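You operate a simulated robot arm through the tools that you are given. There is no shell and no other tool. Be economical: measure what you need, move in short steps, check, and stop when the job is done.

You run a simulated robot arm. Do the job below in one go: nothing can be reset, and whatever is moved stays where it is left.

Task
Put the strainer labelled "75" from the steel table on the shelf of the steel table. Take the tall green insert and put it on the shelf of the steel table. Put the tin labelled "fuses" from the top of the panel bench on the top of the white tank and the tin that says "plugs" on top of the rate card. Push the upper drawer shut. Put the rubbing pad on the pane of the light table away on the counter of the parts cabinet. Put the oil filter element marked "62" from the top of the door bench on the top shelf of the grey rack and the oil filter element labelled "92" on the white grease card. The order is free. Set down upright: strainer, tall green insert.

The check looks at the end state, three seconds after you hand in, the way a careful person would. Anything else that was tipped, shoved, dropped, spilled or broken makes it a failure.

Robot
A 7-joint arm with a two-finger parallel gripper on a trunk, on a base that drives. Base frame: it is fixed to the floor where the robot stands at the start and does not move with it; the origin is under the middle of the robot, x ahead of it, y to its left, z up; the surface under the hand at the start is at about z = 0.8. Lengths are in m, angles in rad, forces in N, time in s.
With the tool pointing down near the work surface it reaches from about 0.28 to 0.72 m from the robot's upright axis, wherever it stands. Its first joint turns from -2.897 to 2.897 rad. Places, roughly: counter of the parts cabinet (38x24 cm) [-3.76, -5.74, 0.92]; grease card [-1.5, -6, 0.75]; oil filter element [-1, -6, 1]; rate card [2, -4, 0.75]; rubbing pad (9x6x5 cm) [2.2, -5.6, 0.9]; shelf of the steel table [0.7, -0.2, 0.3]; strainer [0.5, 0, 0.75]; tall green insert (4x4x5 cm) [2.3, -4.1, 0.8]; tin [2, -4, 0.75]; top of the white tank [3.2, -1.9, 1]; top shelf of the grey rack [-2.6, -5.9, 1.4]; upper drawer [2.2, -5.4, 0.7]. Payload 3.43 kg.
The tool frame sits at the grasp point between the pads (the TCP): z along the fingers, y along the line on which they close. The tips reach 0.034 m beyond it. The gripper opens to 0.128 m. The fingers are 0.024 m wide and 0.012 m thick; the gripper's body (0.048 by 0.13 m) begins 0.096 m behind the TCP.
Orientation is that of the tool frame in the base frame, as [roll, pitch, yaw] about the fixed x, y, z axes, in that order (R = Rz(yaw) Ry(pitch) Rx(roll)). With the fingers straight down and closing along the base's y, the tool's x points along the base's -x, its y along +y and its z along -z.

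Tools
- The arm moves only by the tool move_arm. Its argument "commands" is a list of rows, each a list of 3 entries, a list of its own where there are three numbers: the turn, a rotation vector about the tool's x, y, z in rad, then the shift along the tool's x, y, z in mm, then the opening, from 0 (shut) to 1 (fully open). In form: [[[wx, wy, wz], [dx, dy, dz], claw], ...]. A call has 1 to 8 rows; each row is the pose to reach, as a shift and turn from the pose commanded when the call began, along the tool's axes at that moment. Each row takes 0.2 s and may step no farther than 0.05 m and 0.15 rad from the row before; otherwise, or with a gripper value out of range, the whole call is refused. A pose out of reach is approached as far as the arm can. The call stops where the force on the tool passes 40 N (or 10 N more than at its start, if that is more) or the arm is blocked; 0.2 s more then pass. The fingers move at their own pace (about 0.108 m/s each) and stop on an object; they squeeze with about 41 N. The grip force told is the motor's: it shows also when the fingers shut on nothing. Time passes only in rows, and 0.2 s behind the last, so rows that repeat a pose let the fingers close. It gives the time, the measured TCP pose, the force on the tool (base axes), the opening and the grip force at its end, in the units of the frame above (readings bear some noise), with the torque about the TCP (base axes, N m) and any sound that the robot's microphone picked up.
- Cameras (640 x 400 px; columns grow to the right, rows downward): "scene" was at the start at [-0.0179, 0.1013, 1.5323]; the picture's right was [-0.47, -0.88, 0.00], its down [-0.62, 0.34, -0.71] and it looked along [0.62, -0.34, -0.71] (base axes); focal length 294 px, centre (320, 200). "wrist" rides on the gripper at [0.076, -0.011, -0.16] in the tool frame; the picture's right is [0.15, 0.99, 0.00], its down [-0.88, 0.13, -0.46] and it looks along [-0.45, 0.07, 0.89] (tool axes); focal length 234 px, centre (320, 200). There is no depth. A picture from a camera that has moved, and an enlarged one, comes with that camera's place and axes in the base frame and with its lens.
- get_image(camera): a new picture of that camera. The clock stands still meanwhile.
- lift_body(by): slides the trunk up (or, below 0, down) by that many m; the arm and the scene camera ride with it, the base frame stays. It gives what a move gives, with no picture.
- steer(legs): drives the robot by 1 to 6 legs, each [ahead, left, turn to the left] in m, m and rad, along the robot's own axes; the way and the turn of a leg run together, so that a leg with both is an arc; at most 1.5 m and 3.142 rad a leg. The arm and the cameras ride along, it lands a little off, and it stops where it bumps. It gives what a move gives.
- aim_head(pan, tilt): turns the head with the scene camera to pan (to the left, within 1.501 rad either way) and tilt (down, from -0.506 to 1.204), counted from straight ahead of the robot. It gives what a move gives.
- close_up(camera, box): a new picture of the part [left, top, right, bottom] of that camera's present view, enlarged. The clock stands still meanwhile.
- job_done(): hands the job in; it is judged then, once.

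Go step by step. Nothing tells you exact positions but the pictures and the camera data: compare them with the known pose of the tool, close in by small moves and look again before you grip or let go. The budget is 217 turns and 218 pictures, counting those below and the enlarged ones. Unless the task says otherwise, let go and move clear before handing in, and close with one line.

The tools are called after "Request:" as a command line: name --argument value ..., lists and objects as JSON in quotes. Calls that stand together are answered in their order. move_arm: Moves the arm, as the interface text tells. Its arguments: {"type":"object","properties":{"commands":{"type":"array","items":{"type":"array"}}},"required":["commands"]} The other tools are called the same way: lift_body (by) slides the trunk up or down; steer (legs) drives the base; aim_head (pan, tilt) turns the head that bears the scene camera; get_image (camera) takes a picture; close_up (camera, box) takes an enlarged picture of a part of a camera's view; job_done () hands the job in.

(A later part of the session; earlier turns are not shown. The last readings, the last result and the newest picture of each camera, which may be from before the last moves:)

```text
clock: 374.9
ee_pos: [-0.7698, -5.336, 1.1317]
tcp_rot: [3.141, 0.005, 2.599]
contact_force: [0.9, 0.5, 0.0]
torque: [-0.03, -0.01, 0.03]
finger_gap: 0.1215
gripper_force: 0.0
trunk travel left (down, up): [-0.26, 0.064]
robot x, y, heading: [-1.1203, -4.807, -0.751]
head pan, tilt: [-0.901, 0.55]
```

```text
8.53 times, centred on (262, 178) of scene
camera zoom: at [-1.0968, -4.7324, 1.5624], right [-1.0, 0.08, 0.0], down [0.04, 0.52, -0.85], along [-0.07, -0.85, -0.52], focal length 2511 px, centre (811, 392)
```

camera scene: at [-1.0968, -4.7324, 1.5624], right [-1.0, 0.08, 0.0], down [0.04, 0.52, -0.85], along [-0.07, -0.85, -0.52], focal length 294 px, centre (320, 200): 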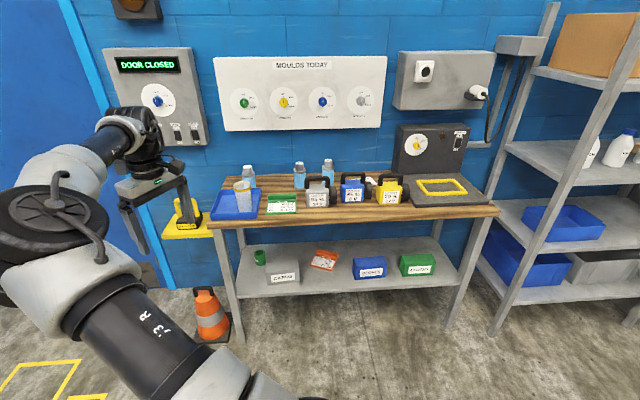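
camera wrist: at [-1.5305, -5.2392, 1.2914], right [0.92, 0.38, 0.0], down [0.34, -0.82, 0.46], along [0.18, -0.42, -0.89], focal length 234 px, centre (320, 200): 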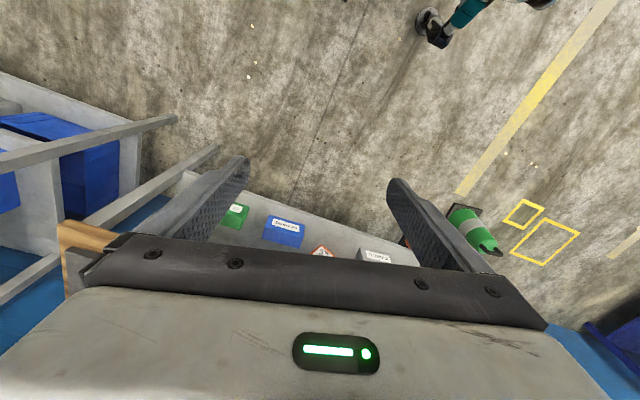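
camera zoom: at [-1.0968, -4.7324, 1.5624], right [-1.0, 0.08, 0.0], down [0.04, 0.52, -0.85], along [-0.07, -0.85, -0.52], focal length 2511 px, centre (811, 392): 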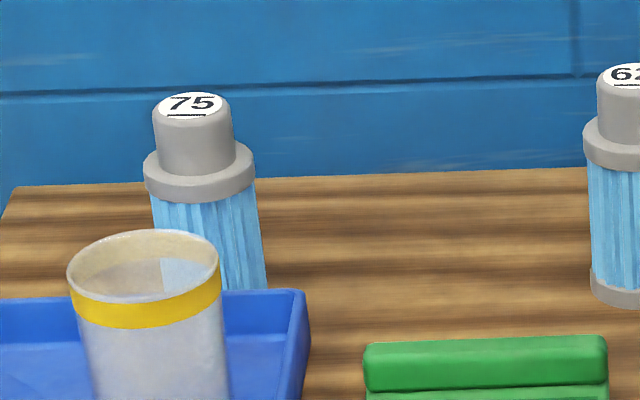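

The filters 75, 62 and 92 stand at the back of the bench (62 at x≈-1.10, 92 at x≈-1.24), and the white grease card lies behind the yellow battery. Turning back to the bench and closing in on 62.

Request:
steer --legs '[[0, 0, -0.82], [0.33, 0.16, 0]]'

Request:
get_image --camera "wrist"

```text
clock: 379.5
ee_pos: [-1.1045, -5.7482, 1.1323]
tcp_rot: [-3.14, 0.006, 1.783]
contact_force: [1.4, 0.0, 0.1]
torque: [0.02, -0.01, 0.0]
finger_gap: 0.1219
gripper_force: 0.1
trunk travel left (down, up): [-0.26, 0.064]
robot x, y, heading: [-0.9588, -5.1327, -1.565]
head pan, tilt: [-0.901, 0.55]
```

```text
85 pictures are left
camera wrist: at [-1.1299, -5.6762, 1.2913], right [0.94, 0.35, 0.0], down [0.31, -0.83, 0.46], along [0.16, -0.43, -0.89], focal length 234 px, centre (320, 200)
```

wrist: 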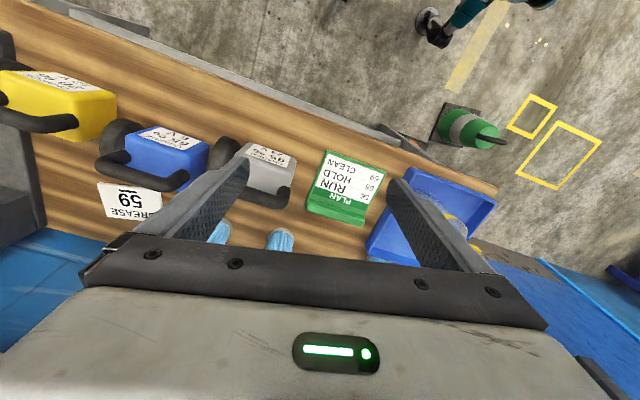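

Filter 62 triangulates to (-1.105, -5.99), top z≈0.99; the grease card is at about (-1.41, -6.0). Moving in over it.

Request:
steer --legs '[[0.16, -0.1, 0]]'

Request:
move_arm --commands '[[[0, 0, 0], [-15, 28, 0], 0.7], [[0, 0, 0], [-30, 56, 0], 0.7], [[0, 0, 0], [-50, 80, 0], 0.7]]'

Request:
get_image --camera "wrist"

Request:
aim_head --pan -0.4 --tilt 0.7

Request:
get_image --camera "scene"

```text
clock: 381.1
ee_pos: [-1.1985, -5.9087, 1.1323]
tcp_rot: [3.141, 0.005, 1.785]
contact_force: [-0.2, 0.4, 0.8]
torque: [-0.01, -0.02, -0.04]
finger_gap: 0.1215
gripper_force: 0.1
trunk travel left (down, up): [-0.26, 0.064]
robot x, y, heading: [-1.0582, -5.2917, -1.564]
head pan, tilt: [-0.901, 0.55]
```

```text
clock: 381.9
ee_pos: [-1.1092, -5.9384, 1.1333]
tcp_rot: [3.14, 0.007, 1.785]
contact_force: [0.4, -0.1, -0.3]
torque: [0.0, 0.02, 0.02]
finger_gap: 0.0895
gripper_force: 0.1
trunk travel left (down, up): [-0.26, 0.064]
robot x, y, heading: [-1.0511, -5.2921, -1.56]
head pan, tilt: [-0.901, 0.55]
```

```text
84 pictures are left
camera wrist: at [-1.1363, -5.8661, 1.2919], right [0.94, 0.35, 0.0], down [0.31, -0.83, 0.46], along [0.16, -0.43, -0.89], focal length 234 px, centre (320, 200)
```

wrist: 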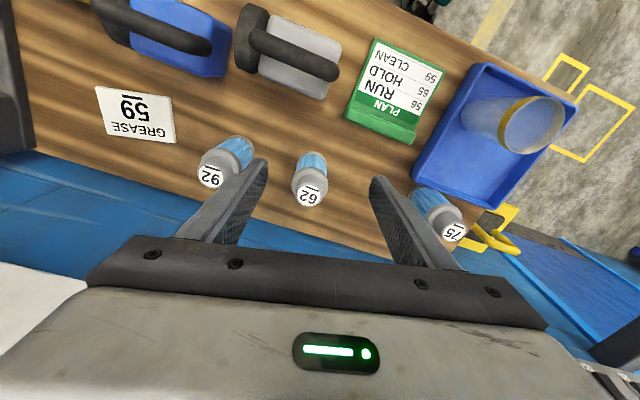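

```text
clock: 382.8
ee_pos: [-1.1104, -5.9378, 1.1334]
tcp_rot: [-3.141, 0.006, 1.784]
contact_force: [0.3, -0.1, -0.5]
torque: [0.0, 0.03, -0.01]
finger_gap: 0.0896
gripper_force: 0.1
trunk travel left (down, up): [-0.26, 0.064]
robot x, y, heading: [-1.053, -5.2905, -1.56]
head pan, tilt: [-0.4, 0.7]
```

```text
83 pictures are left
camera scene: at [-0.9478, -5.2774, 1.5493], right [-0.92, 0.38, 0.0], down [0.25, 0.6, -0.77], along [-0.29, -0.71, -0.64], focal length 294 px, centre (320, 200)
```

scene: 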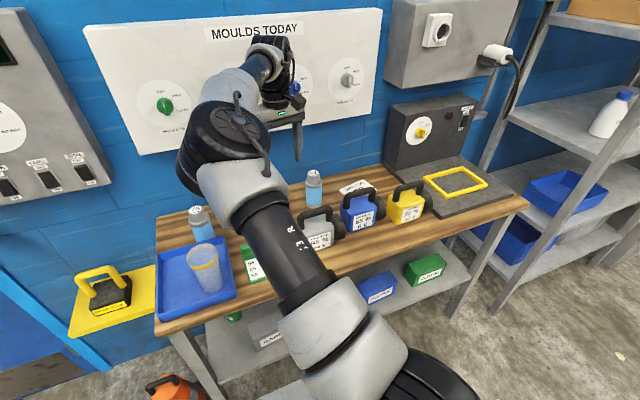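

Filter 62's top is at about (-1.102, -6.005). Nudging forward and moving right above it.

Request:
steer --legs '[[0.03, 0, 0]]'

Request:
move_arm --commands '[[[0, 0, 0], [-18, 0, 0], 0.85], [[0, 0, 0], [-36, 0, 0], 0.85], [[0, 0, 0], [-36, 0, 45], 0.85]]'

Request:
get_image --camera "wrist"

```text
clock: 383.6
ee_pos: [-1.1083, -5.9675, 1.1323]
tcp_rot: [-3.141, 0.006, 1.785]
contact_force: [0.2, -0.5, 0.1]
torque: [-0.01, 0.04, 0.04]
finger_gap: 0.0896
gripper_force: 0.0
trunk travel left (down, up): [-0.26, 0.064]
robot x, y, heading: [-1.0557, -5.3208, -1.564]
head pan, tilt: [-0.4, 0.7]
```

```text
clock: 384.4
ee_pos: [-1.1019, -6.0042, 1.0871]
tcp_rot: [3.142, 0.004, 1.787]
contact_force: [-0.1, 0.5, 0.2]
torque: [-0.02, 0.0, 0.0]
finger_gap: 0.1088
gripper_force: 0.1
trunk travel left (down, up): [-0.26, 0.064]
robot x, y, heading: [-1.0541, -5.3185, -1.562]
head pan, tilt: [-0.4, 0.7]
```

```text
82 pictures are left
camera wrist: at [-1.1285, -5.9324, 1.2469], right [0.94, 0.35, 0.0], down [0.32, -0.83, 0.46], along [0.16, -0.43, -0.89], focal length 234 px, centre (320, 200)
```

wrist: 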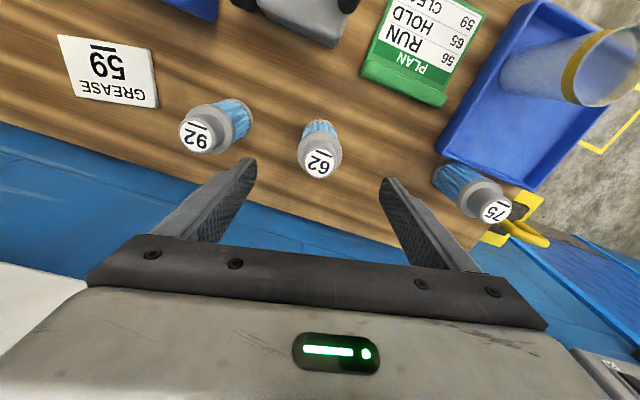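

Centred. Descending and gripping.

Request:
move_arm --commands '[[[0, 0, 0], [-4, 0, 40], 0.85], [[0, 0, 0], [-5, 0, 80], 0.85], [[0, 0, 0], [-5, 0, 118], 0.85], [[0, 0, 0], [-5, 0, 118], 0.6], [[0, 0, 0], [-5, 0, 118], 0.4], [[0, 0, 0], [-5, 0, 118], 0.25], [[0, 0, 0], [-5, 0, 118], 0.25]]'

Request:
get_image --camera "wrist"

```text
clock: 386.0
ee_pos: [-1.1013, -6.0083, 0.9702]
tcp_rot: [3.14, 0.006, 1.785]
contact_force: [0.7, 0.0, 0.6]
torque: [0.02, -0.01, 0.03]
finger_gap: 0.0579
gripper_force: 40.8
trunk travel left (down, up): [-0.26, 0.064]
robot x, y, heading: [-1.0559, -5.3194, -1.565]
head pan, tilt: [-0.4, 0.7]
```

```text
81 pictures are left
camera wrist: at [-1.1277, -5.9359, 1.1291], right [0.94, 0.35, 0.0], down [0.31, -0.83, 0.46], along [0.16, -0.43, -0.89], focal length 234 px, centre (320, 200)
```

wrist: 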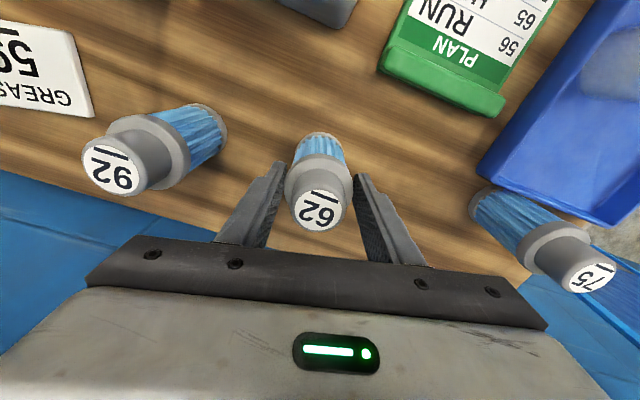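

Gripped on the collar. Lifting and backing away, then heading to the grey rack.

Request:
move_arm --commands '[[[0, 0, 0], [0, 0, -45], 0.25], [[0, 0, 0], [0, 0, -90], 0.25], [[0, 0, 0], [0, 0, -135], 0.25], [[0, 0, 0], [10, 0, -180], 0.25], [[0, 0, 0], [25, 0, -220], 0.25]]'

Request:
steer --legs '[[-0.6, 0, 0], [0, -1.4, 0]]'

Request:
lift_body --by 0.06

Request:
aim_head --pan -0.2 --tilt 0.25

Request:
get_image --camera "scene"

```text
clock: 387.2
ee_pos: [-1.1053, -5.9831, 1.1886]
tcp_rot: [-3.141, 0.005, 1.787]
contact_force: [-0.7, -0.7, -1.6]
torque: [0.03, 0.03, 0.02]
finger_gap: 0.0581
gripper_force: 41.3
trunk travel left (down, up): [-0.26, 0.064]
robot x, y, heading: [-1.056, -5.3192, -1.565]
head pan, tilt: [-0.4, 0.7]
```

```text
clock: 403.9
ee_pos: [-2.5077, -5.4244, 1.1881]
tcp_rot: [3.141, 0.006, 1.804]
contact_force: [0.8, -0.3, -1.4]
torque: [0.06, 0.02, -0.01]
finger_gap: 0.0578
gripper_force: 41.1
trunk travel left (down, up): [-0.26, 0.064]
robot x, y, heading: [-2.4694, -4.7581, -1.542]
head pan, tilt: [-0.4, 0.7]
```

```text
clock: 404.9
ee_pos: [-2.508, -5.4248, 1.2482]
tcp_rot: [-3.141, 0.005, 1.804]
contact_force: [0.0, -0.9, -1.4]
torque: [-0.01, 0.03, -0.05]
finger_gap: 0.0578
gripper_force: 41.7
trunk travel left (down, up): [-0.32, 0.004]
robot x, y, heading: [-2.469, -4.7574, -1.544]
head pan, tilt: [-0.4, 0.7]
```

```text
clock: 405.8
ee_pos: [-2.5082, -5.4234, 1.2481]
tcp_rot: [3.141, 0.004, 1.805]
contact_force: [-0.1, -0.1, -2.3]
torque: [0.01, 0.03, 0.0]
finger_gap: 0.0579
gripper_force: 41.0
trunk travel left (down, up): [-0.32, 0.004]
robot x, y, heading: [-2.465, -4.7585, -1.544]
head pan, tilt: [-0.201, 0.25]
```

```text
80 pictures are left
camera scene: at [-2.3469, -4.7581, 1.65], right [-0.99, 0.17, 0.0], down [0.04, 0.24, -0.97], along [-0.17, -0.95, -0.25], focal length 294 px, centre (320, 200)
```

scene: 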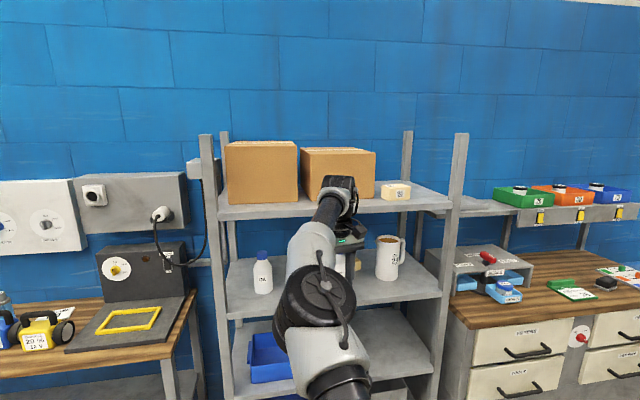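

The top shelf carries two boxes and a block "95". Zooming in to find the free space.

Request:
close_up --camera "scene" --box '[200, 130, 470, 230]'

Request:
get_image --camera "wrist"

```text
2.37 times, centred on (335, 180) of scene
camera zoom: at [-2.3469, -4.7581, 1.65], right [-0.99, 0.17, 0.0], down [0.04, 0.24, -0.97], along [-0.17, -0.95, -0.25], focal length 698 px, centre (284, 247)
```

zoom: 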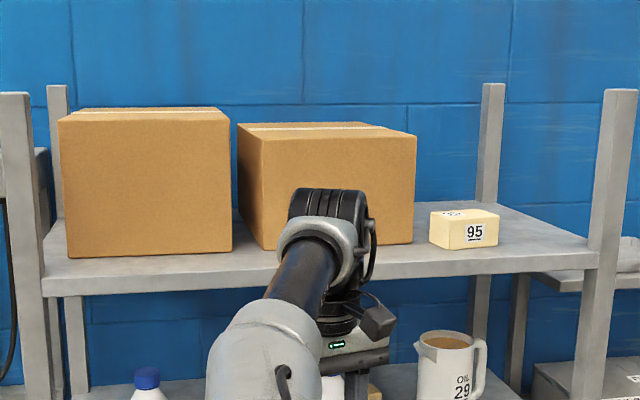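

```text
78 pictures are left
camera wrist: at [-2.5362, -5.3528, 1.4069], right [0.93, 0.37, 0.0], down [0.33, -0.82, 0.46], along [0.17, -0.43, -0.89], focal length 234 px, centre (320, 200)
```

wrist: 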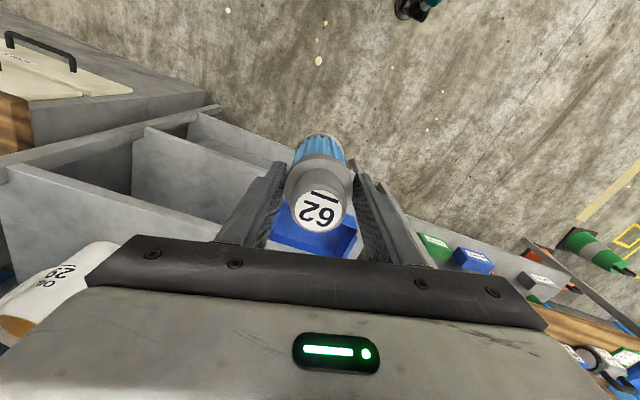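

There's free shelf behind and right of block "95", around (-2.875, -5.91); shelf surface z≈1.375. Raising the arm in free space, then moving over.

Request:
move_arm --commands '[[[0, 0, 0], [0, 0, -45], 0.25], [[0, 0, 0], [0, 0, -90], 0.25], [[0, 0, 0], [0, 0, -135], 0.25], [[0, 0, 0], [0, 0, -180], 0.25], [[0, 0, 0], [0, 0, -225], 0.25], [[0, 0, 0], [0, 0, -270], 0.25], [[0, 0, 0], [0, 0, -315], 0.25], [[0, 0, 0], [0, 0, -330], 0.25]]'

Request:
steer --legs '[[0, -0.365, -0.025], [0.2, 0, 0]]'

Request:
get_image --camera "wrist"

Request:
get_image --camera "scene"

```text
clock: 407.6
ee_pos: [-2.4782, -5.3201, 1.4487]
tcp_rot: [3.141, 0.005, 1.804]
contact_force: [0.3, 0.4, -2.5]
torque: [0.02, 0.08, 0.01]
finger_gap: 0.0578
gripper_force: 40.6
out of reach, approached as far as the arm can: row 1, 2, 3, 4, 5, 6, 7, 8
trunk travel left (down, up): [-0.32, 0.004]
robot x, y, heading: [-2.4703, -4.7565, -1.544]
head pan, tilt: [-0.201, 0.25]
```

```text
clock: 412.9
ee_pos: [-2.8662, -5.5191, 1.448]
tcp_rot: [-3.142, 0.007, 1.777]
contact_force: [0.2, -0.5, -2.5]
torque: [0.05, 0.01, 0.0]
finger_gap: 0.0578
gripper_force: 41.0
trunk travel left (down, up): [-0.32, 0.004]
robot x, y, heading: [-2.8435, -4.9566, -1.567]
head pan, tilt: [-0.201, 0.25]
```

```text
77 pictures are left
camera wrist: at [-2.8928, -5.4467, 1.6083], right [0.94, 0.35, 0.0], down [0.31, -0.83, 0.46], along [0.16, -0.43, -0.89], focal length 234 px, centre (320, 200)
```

wrist: 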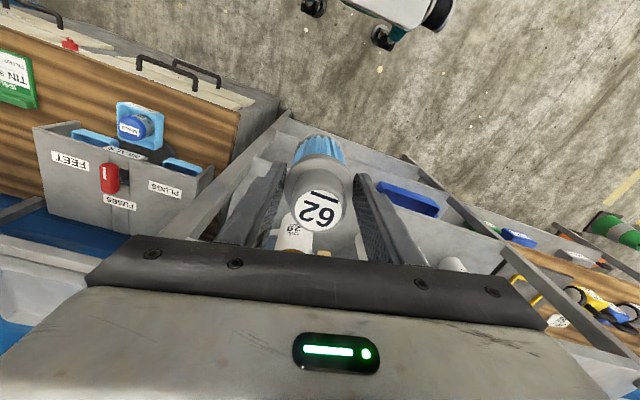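

```text
76 pictures are left
camera scene: at [-2.7201, -4.9608, 1.6501], right [-0.98, 0.2, 0.0], down [0.05, 0.24, -0.97], along [-0.19, -0.95, -0.25], focal length 294 px, centre (320, 200)
```

scene: 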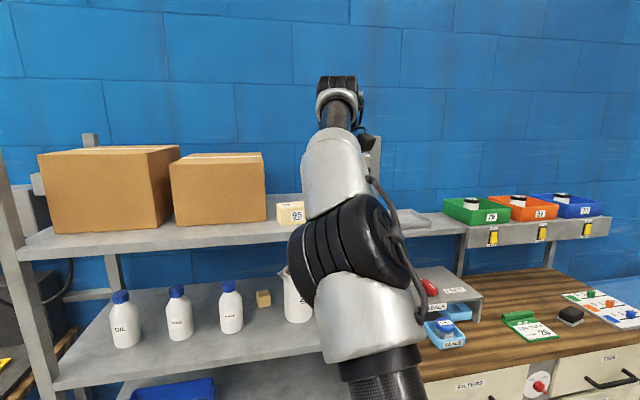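

With a vertical hand the arm tops out at 1.45, not enough for this grip. I'll test whether a tilted hand gets higher, here in free space.

Request:
move_arm --commands '[[[0, -0.14, 0], [0, 0, 0], 0.25], [[0, -0.28, 0], [0, 0, 0], 0.25], [[0, -0.42, 0], [0, 0, 0], 0.25], [[0, -0.56, 0], [0, 0, 0], 0.25], [[0, -0.7, 0], [0, 0, 0], 0.25], [[0, -0.7, 0], [0, 0, 0], 0.25]]'

```text
clock: 414.3
ee_pos: [-2.8672, -5.5181, 1.4493]
tcp_rot: [-3.141, 0.706, 1.777]
contact_force: [1.2, 0.2, -1.6]
torque: [0.08, 0.05, -0.02]
finger_gap: 0.0583
gripper_force: 41.2
trunk travel left (down, up): [-0.32, 0.004]
robot x, y, heading: [-2.8454, -4.9579, -1.57]
head pan, tilt: [-0.201, 0.25]
```

Tilted works. Backing a little and testing extension to r≈0.66 at z≈1.52.

Request:
steer --legs '[[-0.2, 0, 0]]'

Request:
move_arm --commands '[[[0, 0, 0], [-40, 0, 4], 0.25], [[0, 0, 0], [-80, 0, 7], 0.25], [[0, 0, 0], [-121, 0, 11], 0.25], [[0, 0, 0], [-121, 0, 11], 0.25]]'

```text
clock: 415.9
ee_pos: [-2.865, -5.3206, 1.4502]
tcp_rot: [3.141, 0.708, 1.782]
contact_force: [0.8, -0.1, -2.0]
torque: [0.07, 0.0, -0.03]
finger_gap: 0.0579
gripper_force: 40.6
trunk travel left (down, up): [-0.32, 0.004]
robot x, y, heading: [-2.8421, -4.7585, -1.568]
head pan, tilt: [-0.201, 0.25]
```

```text
clock: 416.9
ee_pos: [-2.8421, -5.42, 1.5231]
tcp_rot: [3.141, 0.706, 1.782]
contact_force: [0.4, 0.4, -3.2]
torque: [0.11, 0.02, 0.02]
finger_gap: 0.0577
gripper_force: 40.8
trunk travel left (down, up): [-0.32, 0.004]
robot x, y, heading: [-2.8434, -4.7594, -1.564]
head pan, tilt: [-0.201, 0.25]
```

That reach works, so I'll regrip the filter with a 0.7 rad tilt. Back to vertical and over to a clear spot on the door bench, at about (-0.99, -5.99).

Request:
move_arm --commands '[[[0, 0.0875, 0], [26, 0, 31], 0.25], [[0, 0.175, 0], [52, 0, 62], 0.25], [[0, 0.2625, 0], [78, 0, 93], 0.25], [[0, 0.35, 0], [104, 0, 124], 0.25], [[0, 0.4375, 0], [130, 0, 155], 0.25], [[0, 0.525, 0], [156, 0, 186], 0.25], [[0, 0.6125, 0], [182, 0, 217], 0.25], [[0, 0.704, 0], [206, 0, 245], 0.25]]'

Request:
steer --legs '[[0, 1.5, 0], [0, 0.35, 0], [0.45, 0, 0]]'

Request:
get_image --camera "wrist"

```text
clock: 418.7
ee_pos: [-2.8426, -5.4168, 1.2035]
tcp_rot: [3.142, 0.002, 1.779]
contact_force: [-0.2, 0.9, -1.8]
torque: [0.03, 0.04, -0.01]
finger_gap: 0.058
gripper_force: 41.1
trunk travel left (down, up): [-0.32, 0.004]
robot x, y, heading: [-2.841, -4.7603, -1.566]
head pan, tilt: [-0.201, 0.25]
```

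```text
clock: 439.6
ee_pos: [-0.9064, -5.8529, 1.2035]
tcp_rot: [-3.141, 0.002, 1.814]
contact_force: [0.1, 0.0, -2.8]
torque: [0.03, -0.04, -0.01]
finger_gap: 0.058
gripper_force: 41.2
trunk travel left (down, up): [-0.32, 0.004]
robot x, y, heading: [-0.9254, -5.1965, -1.537]
head pan, tilt: [-0.201, 0.25]
```

```text
75 pictures are left
camera wrist: at [-0.9351, -5.7822, 1.3619], right [0.93, 0.38, 0.0], down [0.34, -0.82, 0.46], along [0.17, -0.42, -0.89], focal length 234 px, centre (320, 200)
```

wrist: 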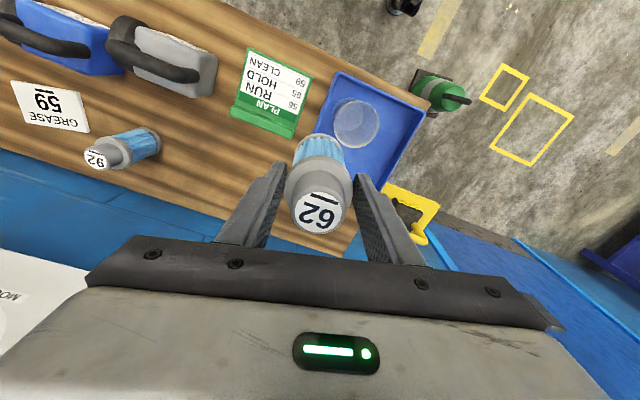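

Spot x≈-0.995 between the gray battery and the cup leaves room for the tilted hand. Moving there.

Request:
steer --legs '[[0.127, -0.092, -0.02]]'

Request:
move_arm --commands '[[[0, 0, 0], [0, 0, 45], 0.25], [[0, 0, 0], [0, 0, 90], 0.25], [[0, 0, 0], [0, 0, 135], 0.25], [[0, 0, 0], [0, 0, 180], 0.25], [[0, 0, 0], [0, 0, 215], 0.25]]'

Request:
get_image --camera "wrist"

```text
clock: 441.2
ee_pos: [-1.011, -5.9832, 1.2027]
tcp_rot: [3.141, 0.001, 1.789]
contact_force: [-0.3, 0.3, -2.2]
torque: [0.06, 0.0, 0.02]
finger_gap: 0.0578
gripper_force: 40.8
trunk travel left (down, up): [-0.32, 0.004]
robot x, y, heading: [-1.0195, -5.327, -1.561]
head pan, tilt: [-0.201, 0.25]
```

```text
clock: 442.4
ee_pos: [-1.0118, -5.9824, 0.9894]
tcp_rot: [-3.14, 0.003, 1.79]
contact_force: [-0.5, 0.8, -2.6]
torque: [0.02, 0.02, -0.01]
finger_gap: 0.0577
gripper_force: 41.3
trunk travel left (down, up): [-0.32, 0.004]
robot x, y, heading: [-1.0164, -5.3281, -1.556]
head pan, tilt: [-0.201, 0.25]
```

```text
74 pictures are left
camera wrist: at [-1.0386, -5.912, 1.149], right [0.93, 0.36, 0.0], down [0.32, -0.83, 0.46], along [0.16, -0.43, -0.89], focal length 234 px, centre (320, 200)
```

wrist: 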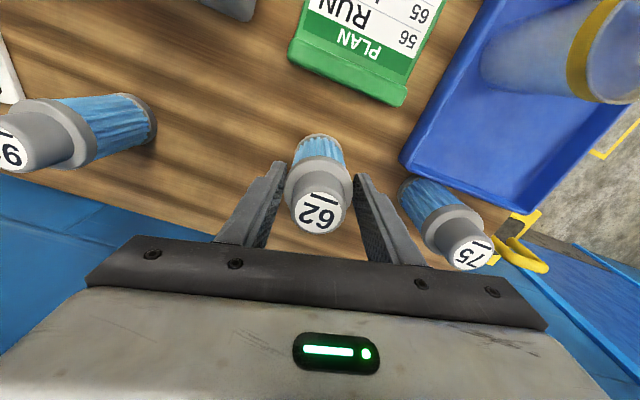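

Clear. Shifting 10 mm and setting the filter down.

Request:
move_arm --commands '[[[0, 0, 0], [0, 10, 8], 0.25], [[0, 0, 0], [0, 10, 15], 0.25], [[0, 0, 0], [0, 10, 18], 0.25], [[0, 0, 0], [0, 10, 20], 0.25]]'

Request:
move_arm --commands '[[[0, 0, 0], [0, 0, 1], 0.25], [[0, 0, 0], [0, 0, 2], 0.25]]'

```text
clock: 443.4
ee_pos: [-1.0008, -5.9811, 0.9687]
tcp_rot: [-3.141, 0.005, 1.791]
contact_force: [0.0, 1.2, 1.1]
torque: [-0.01, 0.06, 0.01]
finger_gap: 0.0578
gripper_force: 41.2
trunk travel left (down, up): [-0.32, 0.004]
robot x, y, heading: [-1.0175, -5.3253, -1.558]
head pan, tilt: [-0.201, 0.25]
```

```text
clock: 444.0
ee_pos: [-1.0013, -5.9809, 0.9685]
tcp_rot: [-3.14, 0.004, 1.791]
contact_force: [-1.3, 5.6, 15.9]
torque: [0.4, -0.15, 0.08]
finger_gap: 0.0579
gripper_force: 41.0
trunk travel left (down, up): [-0.32, 0.004]
robot x, y, heading: [-1.0172, -5.3237, -1.559]
head pan, tilt: [-0.201, 0.25]
```

Contact; releasing, rising, squaring the yaw, then tilting to 0.7 rad for the regrip approach.

Request:
move_arm --commands '[[[0, 0, 0], [0, 0, -1], 0.55], [[0, 0, 0], [0, 0, -1], 0.66], [[0, 0, 0], [0, 0, -2], 0.66], [[0, 0, 0], [0, 0, -45], 0.66], [[0, 0, 0], [0, 0, -90], 0.66], [[0, 0, 0], [0, 0, -135], 0.66], [[0, 0, 0.11], [0, 0, -150], 0.66], [[0, 0, 0.22], [0, 0, -150], 0.66]]'

Request:
move_arm --commands '[[[0, -0.14, 0], [30, 0, 5], 0.66], [[0, -0.28, 0], [60, 0, 15], 0.66], [[0, -0.42, 0], [90, 0, 25], 0.66], [[0, -0.56, 0], [115, 0, 35], 0.66], [[0, -0.7, 0], [129, 0, 47], 0.66]]'

Request:
get_image --camera "wrist"

```text
clock: 445.8
ee_pos: [-1.004, -5.9803, 1.1152]
tcp_rot: [-3.141, 0.001, 1.571]
contact_force: [-0.3, -0.3, 0.1]
torque: [-0.02, -0.01, -0.02]
finger_gap: 0.0845
gripper_force: 0.0
trunk travel left (down, up): [-0.32, 0.004]
robot x, y, heading: [-1.0151, -5.3276, -1.554]
head pan, tilt: [-0.201, 0.25]
```

```text
clock: 447.0
ee_pos: [-1.0022, -5.8493, 1.0672]
tcp_rot: [-3.138, 0.701, 1.572]
contact_force: [0.5, -0.1, -0.1]
torque: [0.03, 0.0, 0.02]
finger_gap: 0.0846
gripper_force: 0.1
trunk travel left (down, up): [-0.32, 0.004]
robot x, y, heading: [-1.0125, -5.3256, -1.555]
head pan, tilt: [-0.201, 0.25]
```

```text
73 pictures are left
camera wrist: at [-1.0124, -5.6886, 1.1401], right [0.99, 0.11, -0.1], down [0.13, -0.38, 0.92], along [0.07, -0.92, -0.39], focal length 234 px, centre (320, 200)
```

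wrist: 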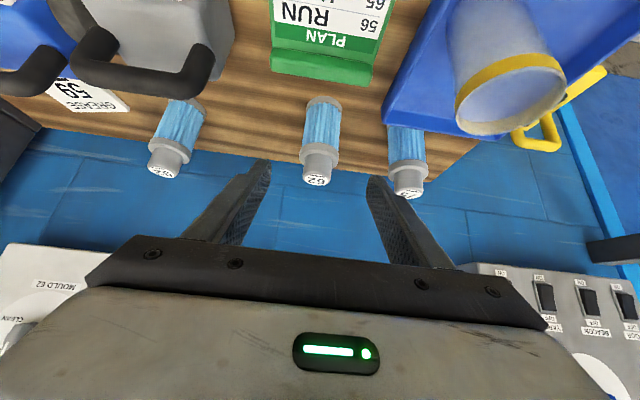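

Aligned with the filter. Advancing along the fingers.

Request:
move_arm --commands '[[[0, 0, 0], [0, 0, 45], 0.66], [[0, 0, 0], [0, 0, 90], 0.66], [[0, 0, 0], [0, 0, 130], 0.66]]'

Request:
get_image --camera "wrist"

```text
clock: 447.8
ee_pos: [-1.0024, -5.9343, 0.9684]
tcp_rot: [3.139, 0.704, 1.57]
contact_force: [0.5, 0.2, -0.4]
torque: [-0.05, 0.03, 0.0]
finger_gap: 0.0844
gripper_force: 0.0
trunk travel left (down, up): [-0.32, 0.004]
robot x, y, heading: [-1.0176, -5.3259, -1.554]
head pan, tilt: [-0.201, 0.25]
```

```text
72 pictures are left
camera wrist: at [-1.013, -5.7746, 1.0411], right [0.99, 0.11, -0.09], down [0.13, -0.38, 0.92], along [0.07, -0.92, -0.39], focal length 234 px, centre (320, 200)
```

wrist: 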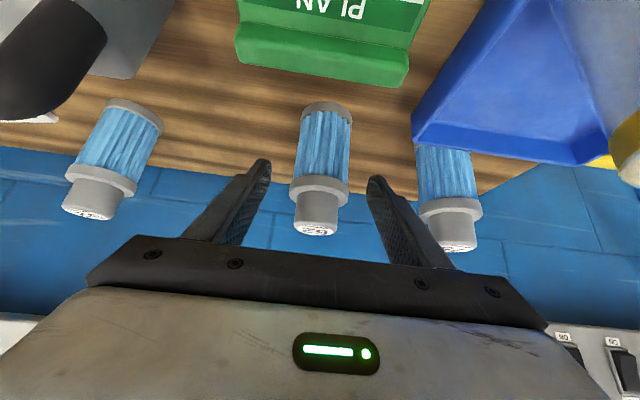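

Well centred. Final advance and grip.

Request:
move_arm --commands '[[[0, 0, 0], [0, 1, 35], 0.66], [[0, 0, 0], [0, 1, 64], 0.66], [[0, 0, 0], [0, 1, 64], 0.55], [[0, 0, 0], [0, 1, 64], 0.4], [[0, 0, 0], [0, 1, 64], 0.25], [[0, 0, 0], [0, 1, 64], 0.25]]'

Request:
get_image --camera "wrist"

```text
clock: 449.2
ee_pos: [-1.0031, -5.9764, 0.9211]
tcp_rot: [-3.14, 0.702, 1.568]
contact_force: [-0.1, -0.2, 0.1]
torque: [-0.02, 0.09, 0.02]
finger_gap: 0.0581
gripper_force: 41.0
trunk travel left (down, up): [-0.32, 0.004]
robot x, y, heading: [-1.0181, -5.3266, -1.557]
head pan, tilt: [-0.201, 0.25]
```

```text
71 pictures are left
camera wrist: at [-1.0135, -5.8151, 0.9944], right [0.99, 0.11, -0.09], down [0.13, -0.38, 0.92], along [0.07, -0.92, -0.39], focal length 234 px, centre (320, 200)
```

wrist: 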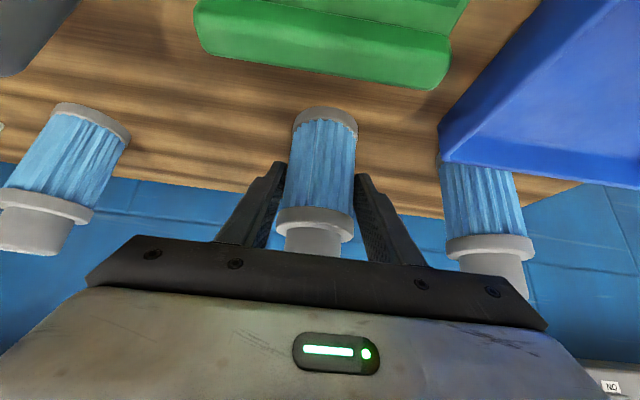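

Gripped. Lifting straight up, backing off and driving back to the rack.

Request:
move_arm --commands '[[[0, 0, 0], [-29, 0, -34], 0.25], [[0, 0, 0], [-58, 0, -68], 0.25], [[0, 0, 0], [-87, 0, -102], 0.25], [[0, 0, 0], [-116, 0, -136], 0.25], [[0, 0, 0], [-140, 0, -165], 0.25]]'

Request:
steer --legs '[[-0.6, 0, -0.015], [0, -1.5, 0], [0, -0.36, 0]]'

Request:
move_arm --commands '[[[0, 0, 0], [-29, 0, -34], 0.25], [[0, 0, 0], [-58, 0, -68], 0.25], [[0, 0, 0], [-87, 0, -102], 0.25], [[0, 0, 0], [-116, 0, -136], 0.25], [[0, 0, 0], [-145, 0, -170], 0.25], [[0, 0, 0], [-174, 0, -204], 0.25], [[0, 0, 0], [-203, 0, -238], 0.25], [[0, 0, 0], [-232, 0, -272], 0.25]]'

Request:
get_image --camera "wrist"

Request:
get_image --camera "scene"

```text
clock: 450.4
ee_pos: [-1.0015, -5.9762, 1.1395]
tcp_rot: [-3.14, 0.7, 1.573]
contact_force: [-0.1, 0.3, -1.8]
torque: [0.01, 0.04, 0.04]
finger_gap: 0.0585
gripper_force: 41.8
trunk travel left (down, up): [-0.32, 0.004]
robot x, y, heading: [-1.016, -5.3319, -1.558]
head pan, tilt: [-0.201, 0.25]
```

```text
clock: 471.7
ee_pos: [-2.8879, -5.4332, 1.1406]
tcp_rot: [-3.141, 0.703, 1.579]
contact_force: [-0.2, 0.3, -2.4]
torque: [0.01, 0.01, -0.02]
finger_gap: 0.0584
gripper_force: 41.5
trunk travel left (down, up): [-0.32, 0.004]
robot x, y, heading: [-2.9061, -4.7882, -1.549]
head pan, tilt: [-0.201, 0.25]
```

```text
clock: 473.5
ee_pos: [-2.8877, -5.4356, 1.4985]
tcp_rot: [3.141, 0.701, 1.577]
contact_force: [-0.4, 0.4, -2.6]
torque: [0.02, 0.01, 0.0]
finger_gap: 0.058
gripper_force: 41.4
trunk travel left (down, up): [-0.32, 0.004]
robot x, y, heading: [-2.9037, -4.7823, -1.547]
head pan, tilt: [-0.201, 0.25]
```

```text
70 pictures are left
camera wrist: at [-2.8986, -5.2753, 1.5711], right [0.99, 0.12, -0.09], down [0.13, -0.38, 0.92], along [0.07, -0.92, -0.39], focal length 234 px, centre (320, 200)
```

wrist: 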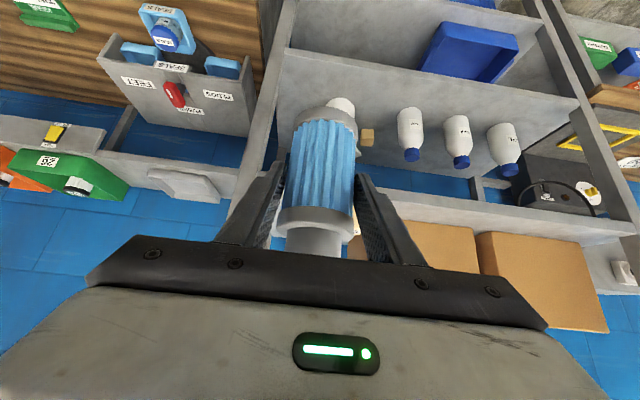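

```text
69 pictures are left
camera scene: at [-2.7857, -4.7835, 1.6501], right [-0.98, 0.18, 0.0], down [0.04, 0.24, -0.97], along [-0.17, -0.95, -0.25], focal length 294 px, centre (320, 200)
```

scene: 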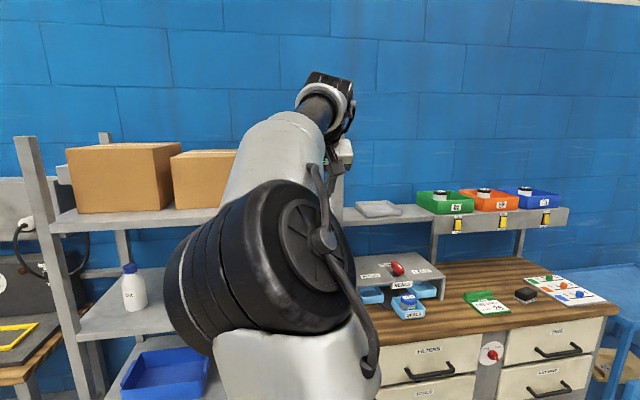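

The filter bottom is at 1.444; I'll raise 3 cm more for clearance over the block, and drive in partway.

Request:
move_arm --commands '[[[0, 0, 0], [-20, 0, -24], 0.25]]'

Request:
steer --legs '[[0.28, 0, 0]]'

Request:
get_image --camera "wrist"

Request:
get_image --camera "scene"

```text
clock: 473.9
ee_pos: [-2.8869, -5.4354, 1.5278]
tcp_rot: [-3.141, 0.702, 1.578]
contact_force: [0.1, 0.3, -1.7]
torque: [0.08, 0.03, 0.01]
finger_gap: 0.058
gripper_force: 40.8
trunk travel left (down, up): [-0.32, 0.004]
robot x, y, heading: [-2.9085, -4.7835, -1.55]
head pan, tilt: [-0.201, 0.25]
```

```text
clock: 475.9
ee_pos: [-2.878, -5.7179, 1.5292]
tcp_rot: [3.141, 0.703, 1.58]
contact_force: [-0.5, -1.3, -3.0]
torque: [0.04, 0.02, -0.03]
finger_gap: 0.0581
gripper_force: 41.2
trunk travel left (down, up): [-0.32, 0.004]
robot x, y, heading: [-2.8978, -5.0688, -1.545]
head pan, tilt: [-0.201, 0.25]
```

```text
68 pictures are left
camera wrist: at [-2.8906, -5.5574, 1.6009], right [0.99, 0.12, -0.09], down [0.13, -0.38, 0.92], along [0.08, -0.92, -0.39], focal length 234 px, centre (320, 200)
```

wrist: 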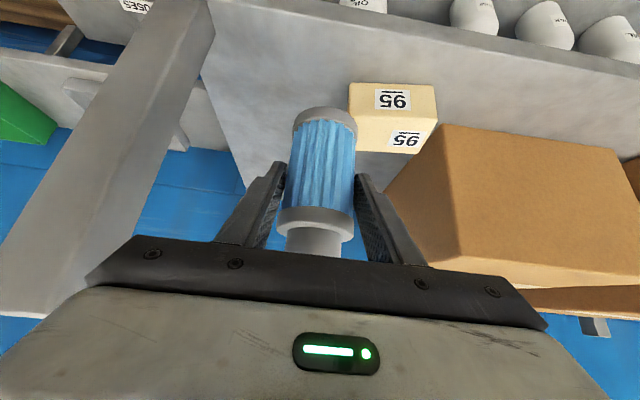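

```text
67 pictures are left
camera scene: at [-2.7792, -5.065, 1.6501], right [-0.98, 0.18, 0.0], down [0.04, 0.24, -0.97], along [-0.17, -0.95, -0.25], focal length 294 px, centre (320, 200)
```

scene: 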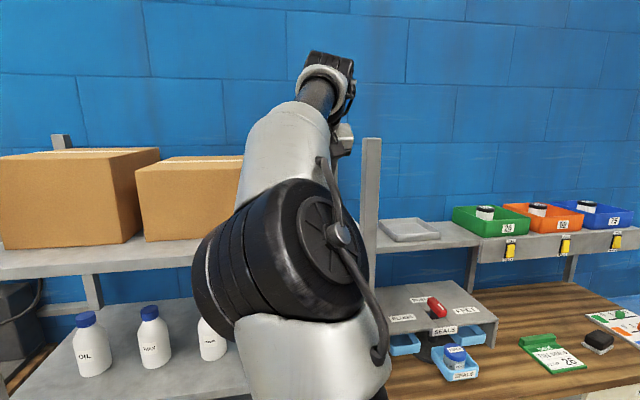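

The wrist view shows open shelf left of the block. Target (-2.905, -5.86), behind and beside block "95". Driving in the rest.

Request:
steer --legs '[[0.142, -0.031, 0]]'

Request:
get_image --camera "wrist"

```text
clock: 477.2
ee_pos: [-2.9059, -5.8581, 1.5276]
tcp_rot: [-3.141, 0.7, 1.581]
contact_force: [-0.2, -0.4, -2.6]
torque: [0.04, 0.0, 0.02]
finger_gap: 0.0578
gripper_force: 41.2
trunk travel left (down, up): [-0.32, 0.004]
robot x, y, heading: [-2.928, -5.2022, -1.545]
head pan, tilt: [-0.201, 0.25]
```

```text
66 pictures are left
camera wrist: at [-2.9184, -5.6973, 1.6008], right [0.99, 0.12, -0.09], down [0.13, -0.38, 0.92], along [0.08, -0.92, -0.39], focal length 234 px, centre (320, 200)
```

wrist: 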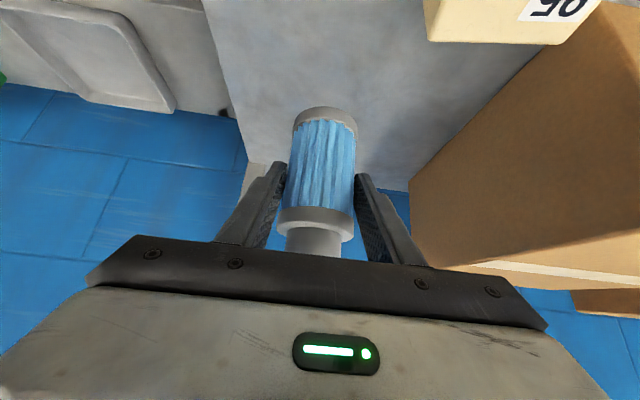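

Directly over free shelf. Lowering toward contact.

Request:
move_arm --commands '[[[0, 0, 0], [19, 0, 23], 0.25], [[0, 0, 0], [38, 0, 46], 0.25], [[0, 0, 0], [51, 0, 61], 0.25], [[0, 0, 0], [54, 0, 65], 0.25]]'

Request:
get_image --camera "wrist"

```text
clock: 478.2
ee_pos: [-2.906, -5.857, 1.4464]
tcp_rot: [-3.139, 0.713, 1.582]
contact_force: [-0.3, -2.4, 31.4]
torque: [-0.6, -0.03, 0.13]
finger_gap: 0.0574
gripper_force: 41.0
trunk travel left (down, up): [-0.32, 0.004]
robot x, y, heading: [-2.9283, -5.2069, -1.55]
head pan, tilt: [-0.201, 0.25]
```

```text
65 pictures are left
camera wrist: at [-2.9192, -5.696, 1.518], right [0.99, 0.12, -0.1], down [0.14, -0.37, 0.92], along [0.08, -0.92, -0.38], focal length 234 px, centre (320, 200)
```

wrist: 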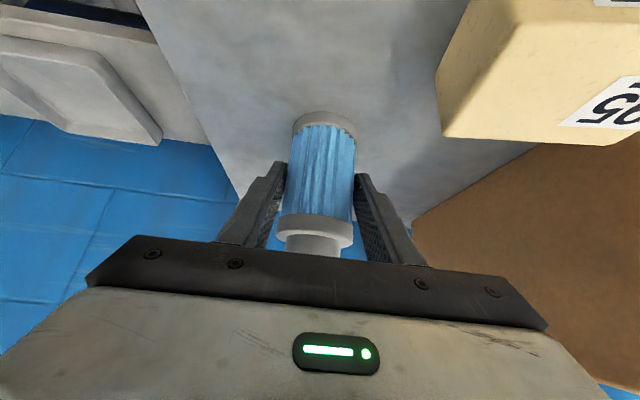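

Contact reached (shelf z≈1.39). Easing up 2 mm and releasing.

Request:
move_arm --commands '[[[0, 0, 0], [-1.3, 0, -1.5], 0.25], [[0, 0, 0], [-1.6, 0, -1.9], 0.47], [[0, 0, 0], [-1.6, 0, -1.9], 0.52], [[0, 0, 0], [-1.6, 0, -1.9], 0.62], [[0, 0, 0], [-1.6, 0, -1.9], 0.66], [[0, 0, 0], [0, 0, -40], 0.66], [[0, 0, 0], [-5, 0, -80], 0.66], [[0, 0, 0], [-15, 0, -120], 0.66]]'

Request:
get_image --camera "wrist"

```text
clock: 480.0
ee_pos: [-2.9057, -5.7924, 1.5461]
tcp_rot: [3.139, 0.701, 1.583]
contact_force: [0.3, 0.2, -0.2]
torque: [0.0, 0.01, 0.02]
finger_gap: 0.0843
gripper_force: 0.1
trunk travel left (down, up): [-0.32, 0.004]
robot x, y, heading: [-2.932, -5.2064, -1.545]
head pan, tilt: [-0.201, 0.25]
```

```text
64 pictures are left
camera wrist: at [-2.9185, -5.6326, 1.6189], right [0.99, 0.12, -0.09], down [0.13, -0.38, 0.92], along [0.08, -0.92, -0.39], focal length 234 px, centre (320, 200)
```

wrist: 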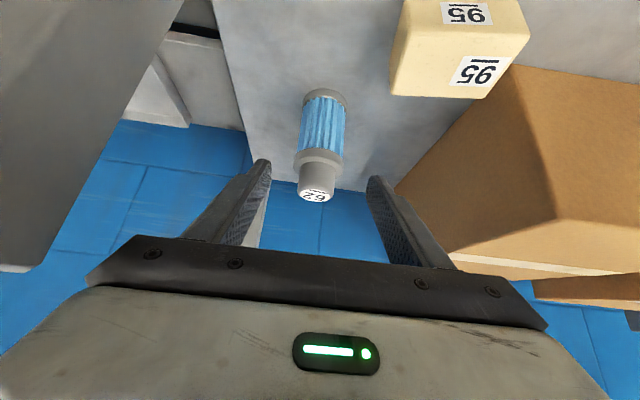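

Filter 62 stands on the top shelf. Backing off, returning the hand to vertical, and going back for 92.

Request:
steer --legs '[[-0.45, 0, -0.02]]'

Request:
move_arm --commands '[[[0, 0.0875, 0], [20, 0, 34], 0.66], [[0, 0.175, 0], [40, 0, 68], 0.66], [[0, 0.2625, 0], [60, 0, 102], 0.66], [[0, 0.35, 0], [80, 0, 136], 0.66], [[0, 0.4375, 0], [105, 0, 170], 0.66], [[0, 0.525, 0], [130, 0, 204], 0.66], [[0, 0.6125, 0], [155, 0, 238], 0.66], [[0, 0.7, 0], [180, 0, 270], 0.66]]'

Request:
steer --legs '[[0, 1.5, 0], [0, 0.17, 0], [0.35, 0, 0]]'

Request:
get_image --camera "wrist"

```text
clock: 482.7
ee_pos: [-2.9246, -5.3484, 1.5463]
tcp_rot: [-3.141, 0.702, 1.564]
contact_force: [-0.2, 0.0, -0.1]
torque: [-0.01, 0.0, -0.05]
finger_gap: 0.0846
gripper_force: 0.0
trunk travel left (down, up): [-0.32, 0.004]
robot x, y, heading: [-2.9377, -4.762, -1.563]
head pan, tilt: [-0.201, 0.25]
```

```text
clock: 484.5
ee_pos: [-2.9246, -5.3857, 1.2205]
tcp_rot: [3.141, 0.0, 1.563]
contact_force: [0.9, -0.4, -0.4]
torque: [-0.01, -0.01, -0.01]
finger_gap: 0.0845
gripper_force: 0.1
trunk travel left (down, up): [-0.32, 0.004]
robot x, y, heading: [-2.9364, -4.7559, -1.568]
head pan, tilt: [-0.201, 0.25]
```

```text
clock: 503.1
ee_pos: [-1.2207, -5.7207, 1.2207]
tcp_rot: [-3.14, 0.001, 1.565]
contact_force: [-0.4, 0.0, -0.3]
torque: [0.0, 0.03, -0.01]
finger_gap: 0.0844
gripper_force: 0.0
trunk travel left (down, up): [-0.32, 0.004]
robot x, y, heading: [-1.2337, -5.0907, -1.566]
head pan, tilt: [-0.201, 0.25]
```

```text
63 pictures are left
camera wrist: at [-1.2304, -5.6451, 1.3812], right [0.99, 0.14, 0.0], down [0.12, -0.88, 0.46], along [0.06, -0.45, -0.89], focal length 234 px, centre (320, 200)
```

wrist: 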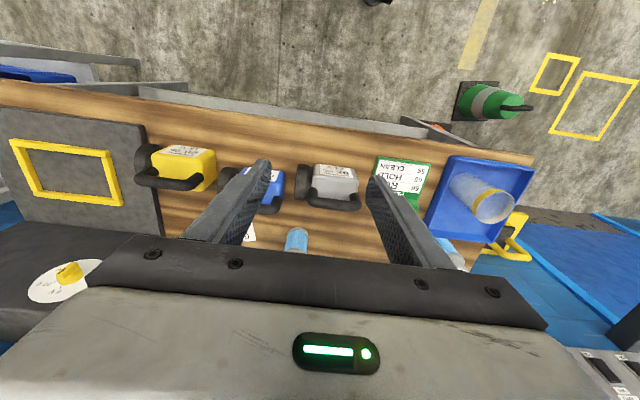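

Request:
steer --legs '[[0.225, 0, 0]]'

Request:
get_image --camera "wrist"

```text
clock: 504.8
ee_pos: [-1.2247, -5.9379, 1.222]
tcp_rot: [3.141, 0.002, 1.555]
contact_force: [0.3, 0.3, 0.1]
torque: [0.01, -0.04, -0.03]
finger_gap: 0.0844
gripper_force: 0.0
trunk travel left (down, up): [-0.32, 0.004]
robot x, y, heading: [-1.2312, -5.3108, -1.574]
head pan, tilt: [-0.201, 0.25]
```

```text
62 pictures are left
camera wrist: at [-1.2336, -5.8618, 1.3811], right [0.99, 0.13, 0.0], down [0.12, -0.88, 0.46], along [0.06, -0.45, -0.89], focal length 234 px, centre (320, 200)
```

wrist: 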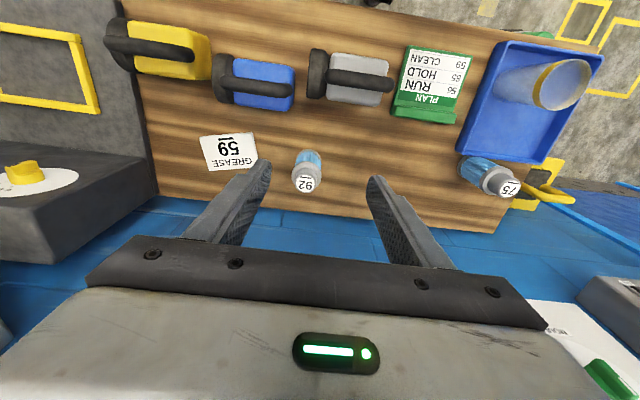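

92 is at about (-1.238, -6.02) and the grease card at (-1.417, -6.02). Moving over 92.

Request:
steer --legs '[[0.02, 0, 0]]'

Request:
move_arm --commands '[[[0, 0, 0], [-31, -7, 30], 0.85], [[0, 0, 0], [-60, -13, 60], 0.85], [[0, 0, 0], [-60, -13, 105], 0.85], [[0, 0, 0], [-60, -13, 135], 0.85]]'

Request:
get_image --camera "wrist"

```text
clock: 505.6
ee_pos: [-1.2241, -5.9576, 1.2219]
tcp_rot: [3.141, 0.002, 1.556]
contact_force: [0.1, 0.7, 0.2]
torque: [0.01, -0.02, 0.01]
finger_gap: 0.0845
gripper_force: 0.0
trunk travel left (down, up): [-0.32, 0.004]
robot x, y, heading: [-1.2327, -5.3296, -1.572]
head pan, tilt: [-0.201, 0.25]
```

```text
clock: 506.6
ee_pos: [-1.238, -6.0153, 1.0836]
tcp_rot: [-3.141, 0.002, 1.557]
contact_force: [-0.1, 0.0, 0.8]
torque: [-0.01, 0.01, -0.01]
finger_gap: 0.1086
gripper_force: 0.0
trunk travel left (down, up): [-0.32, 0.004]
robot x, y, heading: [-1.2326, -5.3314, -1.569]
head pan, tilt: [-0.201, 0.25]
```

```text
61 pictures are left
camera wrist: at [-1.2482, -5.9396, 1.2436], right [0.99, 0.13, 0.0], down [0.12, -0.88, 0.46], along [0.06, -0.45, -0.89], focal length 234 px, centre (320, 200)
```

wrist: 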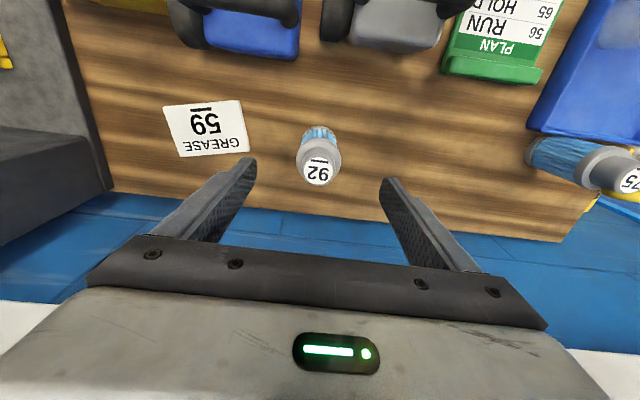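

Shifting 12 mm and descending to grip 92.

Request:
move_arm --commands '[[[0, 0, 0], [-12, 0, 40], 0.85], [[0, 0, 0], [-12, 0, 80], 0.85], [[0, 0, 0], [-12, 0, 113], 0.85], [[0, 0, 0], [-12, 0, 113], 0.6], [[0, 0, 0], [-12, 0, 113], 0.4], [[0, 0, 0], [-12, 0, 113], 0.25], [[0, 0, 0], [-12, 0, 113], 0.25]]'

Request:
move_arm --commands '[[[0, 0, 0], [0, 0, -40], 0.25], [[0, 0, 0], [0, 0, -85], 0.25], [[0, 0, 0], [0, 0, -130], 0.25]]'

Request:
get_image --camera "wrist"

```text
clock: 508.1
ee_pos: [-1.2397, -6.0282, 0.9739]
tcp_rot: [-3.141, 0.005, 1.558]
contact_force: [1.0, 0.0, 0.9]
torque: [-0.09, -0.05, 0.01]
finger_gap: 0.0592
gripper_force: 41.3
trunk travel left (down, up): [-0.32, 0.004]
robot x, y, heading: [-1.2301, -5.3303, -1.572]
head pan, tilt: [-0.201, 0.25]
```

```text
clock: 508.9
ee_pos: [-1.2402, -6.03, 1.1036]
tcp_rot: [-3.14, 0.001, 1.556]
contact_force: [0.4, -0.1, -1.5]
torque: [-0.01, -0.02, 0.01]
finger_gap: 0.0587
gripper_force: 41.1
trunk travel left (down, up): [-0.32, 0.004]
robot x, y, heading: [-1.2352, -5.3302, -1.57]
head pan, tilt: [-0.201, 0.25]
```

```text
60 pictures are left
camera wrist: at [-1.2498, -5.9538, 1.2634], right [0.99, 0.13, 0.0], down [0.12, -0.88, 0.46], along [0.06, -0.45, -0.89], focal length 234 px, centre (320, 200)
```

wrist: 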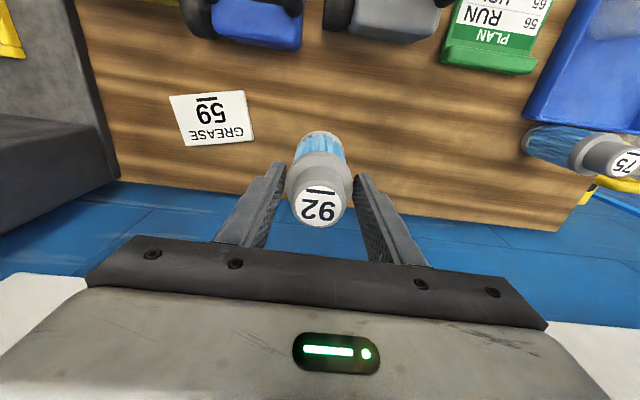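

92 held. The card centre is at (-1.411, -6.029). Strafing west 0.17 m to bring it over the card.

Request:
steer --legs '[[0, -0.171, 0]]'

Request:
get_image --camera "wrist"

```text
clock: 511.3
ee_pos: [-1.4197, -6.029, 1.1042]
tcp_rot: [3.141, 0.003, 1.548]
contact_force: [-0.4, 0.1, -2.0]
torque: [0.01, 0.0, 0.03]
finger_gap: 0.0589
gripper_force: 41.7
trunk travel left (down, up): [-0.32, 0.004]
robot x, y, heading: [-1.407, -5.3283, -1.581]
head pan, tilt: [-0.201, 0.25]
```

```text
59 pictures are left
camera wrist: at [-1.4294, -5.9531, 1.2629], right [0.99, 0.12, 0.0], down [0.11, -0.88, 0.46], along [0.06, -0.45, -0.89], focal length 234 px, centre (320, 200)
```

wrist: 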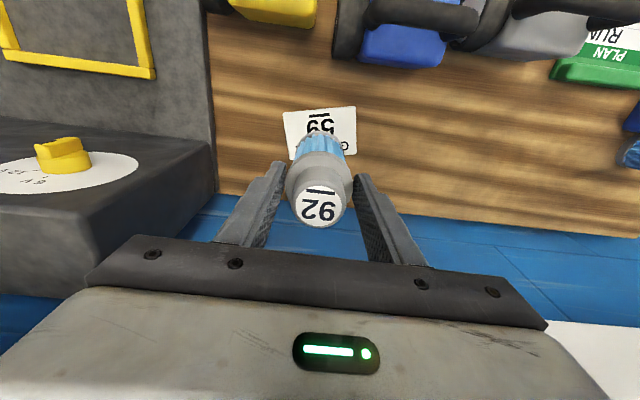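

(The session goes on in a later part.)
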